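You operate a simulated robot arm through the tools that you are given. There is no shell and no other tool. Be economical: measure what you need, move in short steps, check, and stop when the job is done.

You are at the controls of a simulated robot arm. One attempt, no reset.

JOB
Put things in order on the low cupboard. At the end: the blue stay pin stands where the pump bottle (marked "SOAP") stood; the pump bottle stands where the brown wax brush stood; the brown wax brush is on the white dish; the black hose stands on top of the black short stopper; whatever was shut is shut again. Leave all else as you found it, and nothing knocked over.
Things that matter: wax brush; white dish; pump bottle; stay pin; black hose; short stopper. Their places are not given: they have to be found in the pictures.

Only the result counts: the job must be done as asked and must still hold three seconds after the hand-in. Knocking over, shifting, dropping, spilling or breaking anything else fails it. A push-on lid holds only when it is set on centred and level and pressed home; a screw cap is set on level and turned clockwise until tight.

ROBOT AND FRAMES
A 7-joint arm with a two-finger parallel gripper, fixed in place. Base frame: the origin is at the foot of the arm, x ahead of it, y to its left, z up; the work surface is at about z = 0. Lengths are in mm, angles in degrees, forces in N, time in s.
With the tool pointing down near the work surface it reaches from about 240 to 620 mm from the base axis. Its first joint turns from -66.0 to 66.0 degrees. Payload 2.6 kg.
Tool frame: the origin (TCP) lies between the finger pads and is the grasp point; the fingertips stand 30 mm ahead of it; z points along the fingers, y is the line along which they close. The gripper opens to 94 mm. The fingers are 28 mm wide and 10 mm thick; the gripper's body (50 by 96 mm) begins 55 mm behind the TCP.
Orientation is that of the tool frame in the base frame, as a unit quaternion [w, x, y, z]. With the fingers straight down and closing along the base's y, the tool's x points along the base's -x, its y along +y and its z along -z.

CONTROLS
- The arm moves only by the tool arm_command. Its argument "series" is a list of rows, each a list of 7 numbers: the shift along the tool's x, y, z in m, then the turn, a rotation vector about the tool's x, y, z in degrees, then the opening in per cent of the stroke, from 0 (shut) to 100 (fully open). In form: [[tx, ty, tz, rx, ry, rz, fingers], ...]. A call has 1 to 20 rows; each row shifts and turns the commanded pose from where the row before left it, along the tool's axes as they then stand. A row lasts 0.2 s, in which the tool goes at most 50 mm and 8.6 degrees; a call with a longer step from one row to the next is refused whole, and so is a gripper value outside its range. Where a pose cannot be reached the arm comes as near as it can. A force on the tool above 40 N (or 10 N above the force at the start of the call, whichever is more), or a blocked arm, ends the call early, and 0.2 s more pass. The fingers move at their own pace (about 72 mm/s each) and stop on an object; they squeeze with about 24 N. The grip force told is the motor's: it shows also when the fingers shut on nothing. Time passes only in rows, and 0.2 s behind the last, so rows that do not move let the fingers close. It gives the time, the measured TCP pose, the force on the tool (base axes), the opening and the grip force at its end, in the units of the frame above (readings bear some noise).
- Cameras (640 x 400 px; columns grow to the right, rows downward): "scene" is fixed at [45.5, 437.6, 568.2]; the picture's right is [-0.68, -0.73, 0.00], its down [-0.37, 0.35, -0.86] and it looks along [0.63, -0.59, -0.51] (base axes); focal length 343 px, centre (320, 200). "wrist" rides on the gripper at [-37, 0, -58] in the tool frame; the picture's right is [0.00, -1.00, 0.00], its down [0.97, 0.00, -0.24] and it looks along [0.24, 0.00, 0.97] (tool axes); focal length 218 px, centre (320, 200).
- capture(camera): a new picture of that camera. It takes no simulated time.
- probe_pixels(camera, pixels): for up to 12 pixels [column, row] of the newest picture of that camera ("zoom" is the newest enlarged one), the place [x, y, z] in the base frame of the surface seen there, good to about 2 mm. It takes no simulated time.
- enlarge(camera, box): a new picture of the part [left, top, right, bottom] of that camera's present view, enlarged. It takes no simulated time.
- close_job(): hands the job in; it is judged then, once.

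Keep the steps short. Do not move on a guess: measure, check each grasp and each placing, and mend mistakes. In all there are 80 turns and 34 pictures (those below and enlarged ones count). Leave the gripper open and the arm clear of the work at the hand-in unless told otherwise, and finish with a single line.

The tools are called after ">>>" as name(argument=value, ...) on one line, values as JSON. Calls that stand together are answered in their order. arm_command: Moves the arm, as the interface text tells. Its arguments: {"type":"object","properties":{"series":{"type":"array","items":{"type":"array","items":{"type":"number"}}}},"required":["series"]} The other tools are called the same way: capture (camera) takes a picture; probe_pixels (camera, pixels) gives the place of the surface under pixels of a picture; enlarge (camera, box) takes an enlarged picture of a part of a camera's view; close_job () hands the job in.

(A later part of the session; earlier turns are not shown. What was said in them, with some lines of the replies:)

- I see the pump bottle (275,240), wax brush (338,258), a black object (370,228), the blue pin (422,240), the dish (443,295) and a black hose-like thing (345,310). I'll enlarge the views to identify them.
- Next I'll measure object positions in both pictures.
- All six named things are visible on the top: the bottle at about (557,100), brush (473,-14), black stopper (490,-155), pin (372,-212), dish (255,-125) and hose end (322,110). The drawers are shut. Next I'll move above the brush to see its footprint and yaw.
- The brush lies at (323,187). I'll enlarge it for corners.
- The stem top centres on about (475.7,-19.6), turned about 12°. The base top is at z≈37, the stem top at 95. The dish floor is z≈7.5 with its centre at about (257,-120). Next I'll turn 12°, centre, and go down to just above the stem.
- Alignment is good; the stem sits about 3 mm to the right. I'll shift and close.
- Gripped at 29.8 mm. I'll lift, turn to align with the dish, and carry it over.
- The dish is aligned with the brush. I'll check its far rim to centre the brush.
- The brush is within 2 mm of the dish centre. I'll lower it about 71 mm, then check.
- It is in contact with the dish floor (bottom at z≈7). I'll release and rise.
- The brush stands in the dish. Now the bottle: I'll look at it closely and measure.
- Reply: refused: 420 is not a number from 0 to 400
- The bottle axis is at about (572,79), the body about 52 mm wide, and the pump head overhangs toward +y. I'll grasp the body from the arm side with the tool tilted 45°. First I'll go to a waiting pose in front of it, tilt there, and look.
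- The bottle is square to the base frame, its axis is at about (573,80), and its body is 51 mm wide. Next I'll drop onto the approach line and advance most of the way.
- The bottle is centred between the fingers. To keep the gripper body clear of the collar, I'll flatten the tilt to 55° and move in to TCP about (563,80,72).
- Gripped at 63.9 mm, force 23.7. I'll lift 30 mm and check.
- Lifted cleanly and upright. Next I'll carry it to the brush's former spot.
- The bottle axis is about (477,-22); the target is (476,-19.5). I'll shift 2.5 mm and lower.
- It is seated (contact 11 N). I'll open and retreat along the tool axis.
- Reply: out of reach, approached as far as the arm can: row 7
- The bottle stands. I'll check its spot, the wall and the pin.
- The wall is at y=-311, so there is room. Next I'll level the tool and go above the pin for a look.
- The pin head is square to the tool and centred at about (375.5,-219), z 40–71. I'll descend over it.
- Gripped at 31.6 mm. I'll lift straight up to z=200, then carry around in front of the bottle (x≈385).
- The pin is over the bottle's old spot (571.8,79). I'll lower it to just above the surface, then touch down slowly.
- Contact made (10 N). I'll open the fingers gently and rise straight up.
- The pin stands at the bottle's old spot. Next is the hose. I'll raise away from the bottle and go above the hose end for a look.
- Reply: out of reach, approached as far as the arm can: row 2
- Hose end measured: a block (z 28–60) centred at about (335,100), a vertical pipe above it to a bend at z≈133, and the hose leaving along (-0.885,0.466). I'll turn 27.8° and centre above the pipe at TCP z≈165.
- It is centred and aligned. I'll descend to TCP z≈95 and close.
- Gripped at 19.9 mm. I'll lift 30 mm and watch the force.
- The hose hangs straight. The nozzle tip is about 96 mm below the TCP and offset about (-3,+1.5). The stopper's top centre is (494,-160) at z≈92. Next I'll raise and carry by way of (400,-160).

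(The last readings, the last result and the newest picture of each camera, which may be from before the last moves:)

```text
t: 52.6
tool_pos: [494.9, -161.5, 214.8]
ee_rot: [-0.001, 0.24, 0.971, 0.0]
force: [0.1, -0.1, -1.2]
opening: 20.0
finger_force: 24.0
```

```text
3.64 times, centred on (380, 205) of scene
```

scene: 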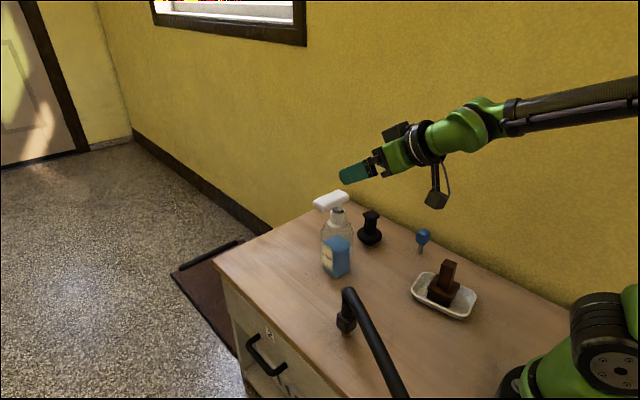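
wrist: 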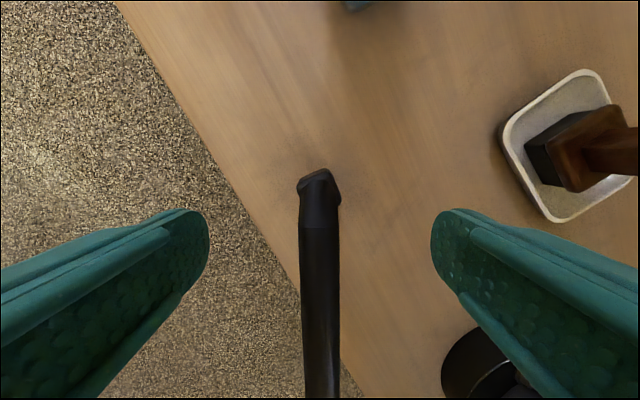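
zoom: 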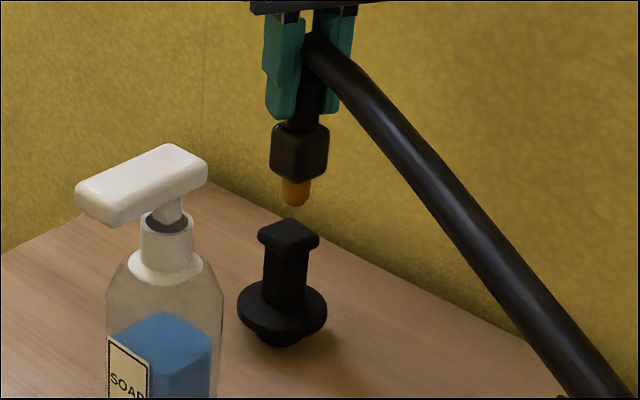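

>>> probe_pixels(camera="zoom", pixels=[[294, 196], [284, 190], [306, 190], [295, 204], [288, 236], [263, 233], [291, 224], [315, 238], [286, 249], [300, 110], [275, 150], [325, 150]])

```text
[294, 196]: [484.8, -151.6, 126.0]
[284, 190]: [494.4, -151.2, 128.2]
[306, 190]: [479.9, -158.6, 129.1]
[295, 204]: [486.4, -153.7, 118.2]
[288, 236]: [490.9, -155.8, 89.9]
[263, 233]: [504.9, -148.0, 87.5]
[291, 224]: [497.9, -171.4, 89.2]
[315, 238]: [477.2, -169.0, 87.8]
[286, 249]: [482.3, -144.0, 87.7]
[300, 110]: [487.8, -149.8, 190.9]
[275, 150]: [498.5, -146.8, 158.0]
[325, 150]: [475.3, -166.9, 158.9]
```

The nozzle is at about (490.5,-157.5) and the stopper centre at about (492,-159). After a small correction I'll lower 22 mm, then creep.

>>> arm_command(series=[[-0.002, -0.0006, 0, 0, 0, 0, 0], [0, 0, 0.012, 0, 0, 0, 0], [0, 0, 0.01, 0, 0, 0, 0], [0, 0, 0, 0, 0, 0, 0], [0, 0, 0, 0, 0, 0, 0]])

>>> arm_command(series=[[0, 0, 0.001, 0, 0, 0, 0], [0, 0, 0.001, 0, 0, 0, 0], [0, 0, 0, 0, 0, 0, 0]])

```text
t: 53.8
tool_pos: [497.6, -163.8, 192.9]
ee_rot: [0.0, 0.24, 0.971, 0.0]
force: [0.5, 0.0, -1.5]
opening: 20.0
finger_force: 24.0
```

```text
t: 54.6
tool_pos: [497.9, -162.9, 190.2]
ee_rot: [-0.001, 0.239, 0.971, 0.0]
force: [-0.5, -0.2, -1.1]
opening: 20.0
finger_force: 23.4
```

>>> arm_command(series=[[0, 0, 0.001, 0, 0, 0, 0], [0, 0, 0.001, 0, 0, 0, 0], [0, 0, 0, 0, 0, 0, 0]])

```text
t: 55.4
tool_pos: [498.8, -163.1, 189.2]
ee_rot: [0.002, 0.24, 0.971, 0.0]
force: [-2.5, 0.6, 14.4]
opening: 20.0
finger_force: 23.5
```

Contact at 14 N. I'll check the seating before release.

>>> enlarge(camera="scene", box=[330, 180, 410, 250])

>>> probe_pixels(camera="zoom", pixels=[[320, 120], [320, 160], [300, 170], [340, 170]])

```text
5.71 times, centred on (370, 215) of scene
```

zoom: 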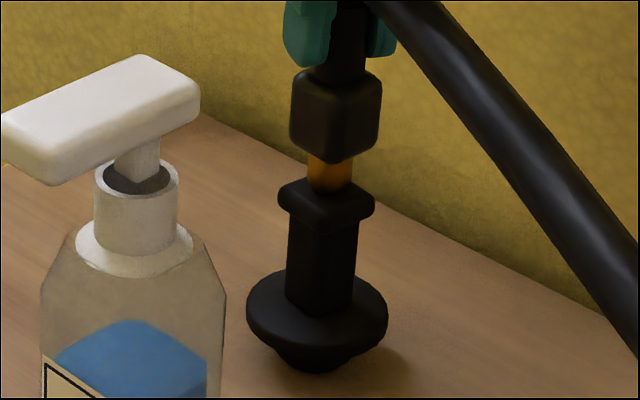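

```text
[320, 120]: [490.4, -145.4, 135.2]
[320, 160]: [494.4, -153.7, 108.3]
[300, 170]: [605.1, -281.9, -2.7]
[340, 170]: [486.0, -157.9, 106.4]
```

The nozzle looks about 3 mm too far toward +x. I'll lift 2 mm, correct, and set down again.

>>> arm_command(series=[[0, 0, -0.003, 0, 0, 0, 0], [0.0024, -0.0007, 0, 0, 0, 0, 0], [0, 0, 0, 0, 0, 0, 0], [0, 0, 0.0015, 0, 0, 0, 0], [0, 0, 0.001, 0, 0, 0, 0], [0, 0, 0, 0, 0, 0, 0]])

```text
t: 56.8
tool_pos: [496.9, -162.2, 188.8]
ee_rot: [0.001, 0.24, 0.971, 0.0]
force: [1.9, -1.2, 9.4]
opening: 20.0
finger_force: 24.1
```

Contact at about 9 N. I'll ease off, open slowly and rise straight up.

>>> arm_command(series=[[0, 0, -0.0004, 0, 0, 0, 0], [0, 0, 0, 0, 0, 0, 22], [0, 0, 0, 0, 0, 0, 26], [0, 0, 0, 0, 0, 0, 40], [0, 0, 0, 0, 0, 0, 60], [0, 0, 0, 0, 0, 0, 60], [0, 0, -0.01, 0, 0, 0, 60], [0, 0, -0.02, 0, 0, 0, 60], [0, 0, -0.03, 0, 0, 0, 60], [0, 0, -0.03, 0, 0, 0, 60], [0, 0, -0.03, 0, 0, 0, 60], [0, 0, 0, 0, 0, 0, 60]])

```text
t: 59.4
tool_pos: [497.3, -160.6, 310.7]
ee_rot: [0.0, 0.24, 0.971, 0.0]
force: [-0.7, -0.7, 0.0]
opening: 56.6
finger_force: 0.1
```

I'll back off a little higher, fully open, and let time pass; then the last check picture.

>>> arm_command(series=[[0.02, 0, -0.03, 0, 0, 0, 100], [0.03, 0, -0.02, 0, 0, 0, 100], [0.03, 0, 0, 0, 0, 0, 100], [0, 0, 0, 0, 0, 0, 100], [0, 0, 0, 0, 0, 0, 100], [0, 0, 0, 0, 0, 0, 100], [0, 0, 0, 0, 0, 0, 100], [0, 0, 0, 0, 0, 0, 100], [0, 0, 0, 0, 0, 0, 100], [0, 0, 0, 0, 0, 0, 100]])

>>> capture(camera="scene")

>>> probe_pixels(camera="scene", pixels=[[371, 203], [372, 195], [448, 270], [280, 250], [337, 217]])

```text
t: 61.6
tool_pos: [424.6, -124.5, 356.7]
ee_rot: [0.0, 0.24, 0.971, -0.001]
force: [-0.3, 0.1, 0.1]
opening: 94.1
finger_force: 0.1
```

```text
0 pictures are left
```

scene: 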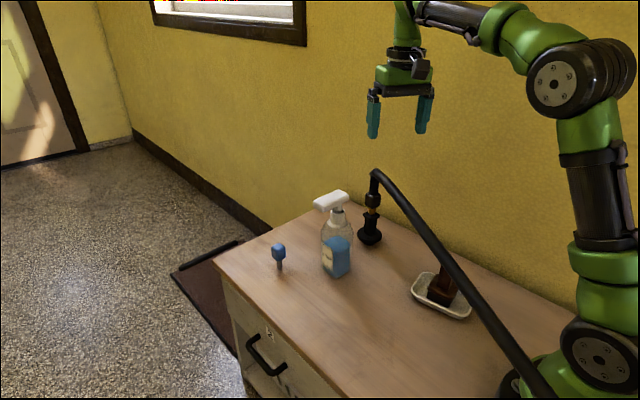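

```text
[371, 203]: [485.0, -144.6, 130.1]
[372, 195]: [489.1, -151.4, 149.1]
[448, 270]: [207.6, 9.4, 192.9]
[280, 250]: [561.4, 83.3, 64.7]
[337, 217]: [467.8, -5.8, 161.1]
```

Everything stands: the pin on the bottle's old spot, the bottle on the brush's old spot, the brush in the dish and the hose upright on the stopper. The drawers are still shut. Handing in.

>>> close_job()

```text
The job is handed in.
```

I handed the job in with the stay pin on the pump bottle's old spot, the pump bottle on the wax brush's old spot, the wax brush on the white dish, the black hose standing on the short stopper, the drawers never opened, and nothing seen knocked over in the last picture.
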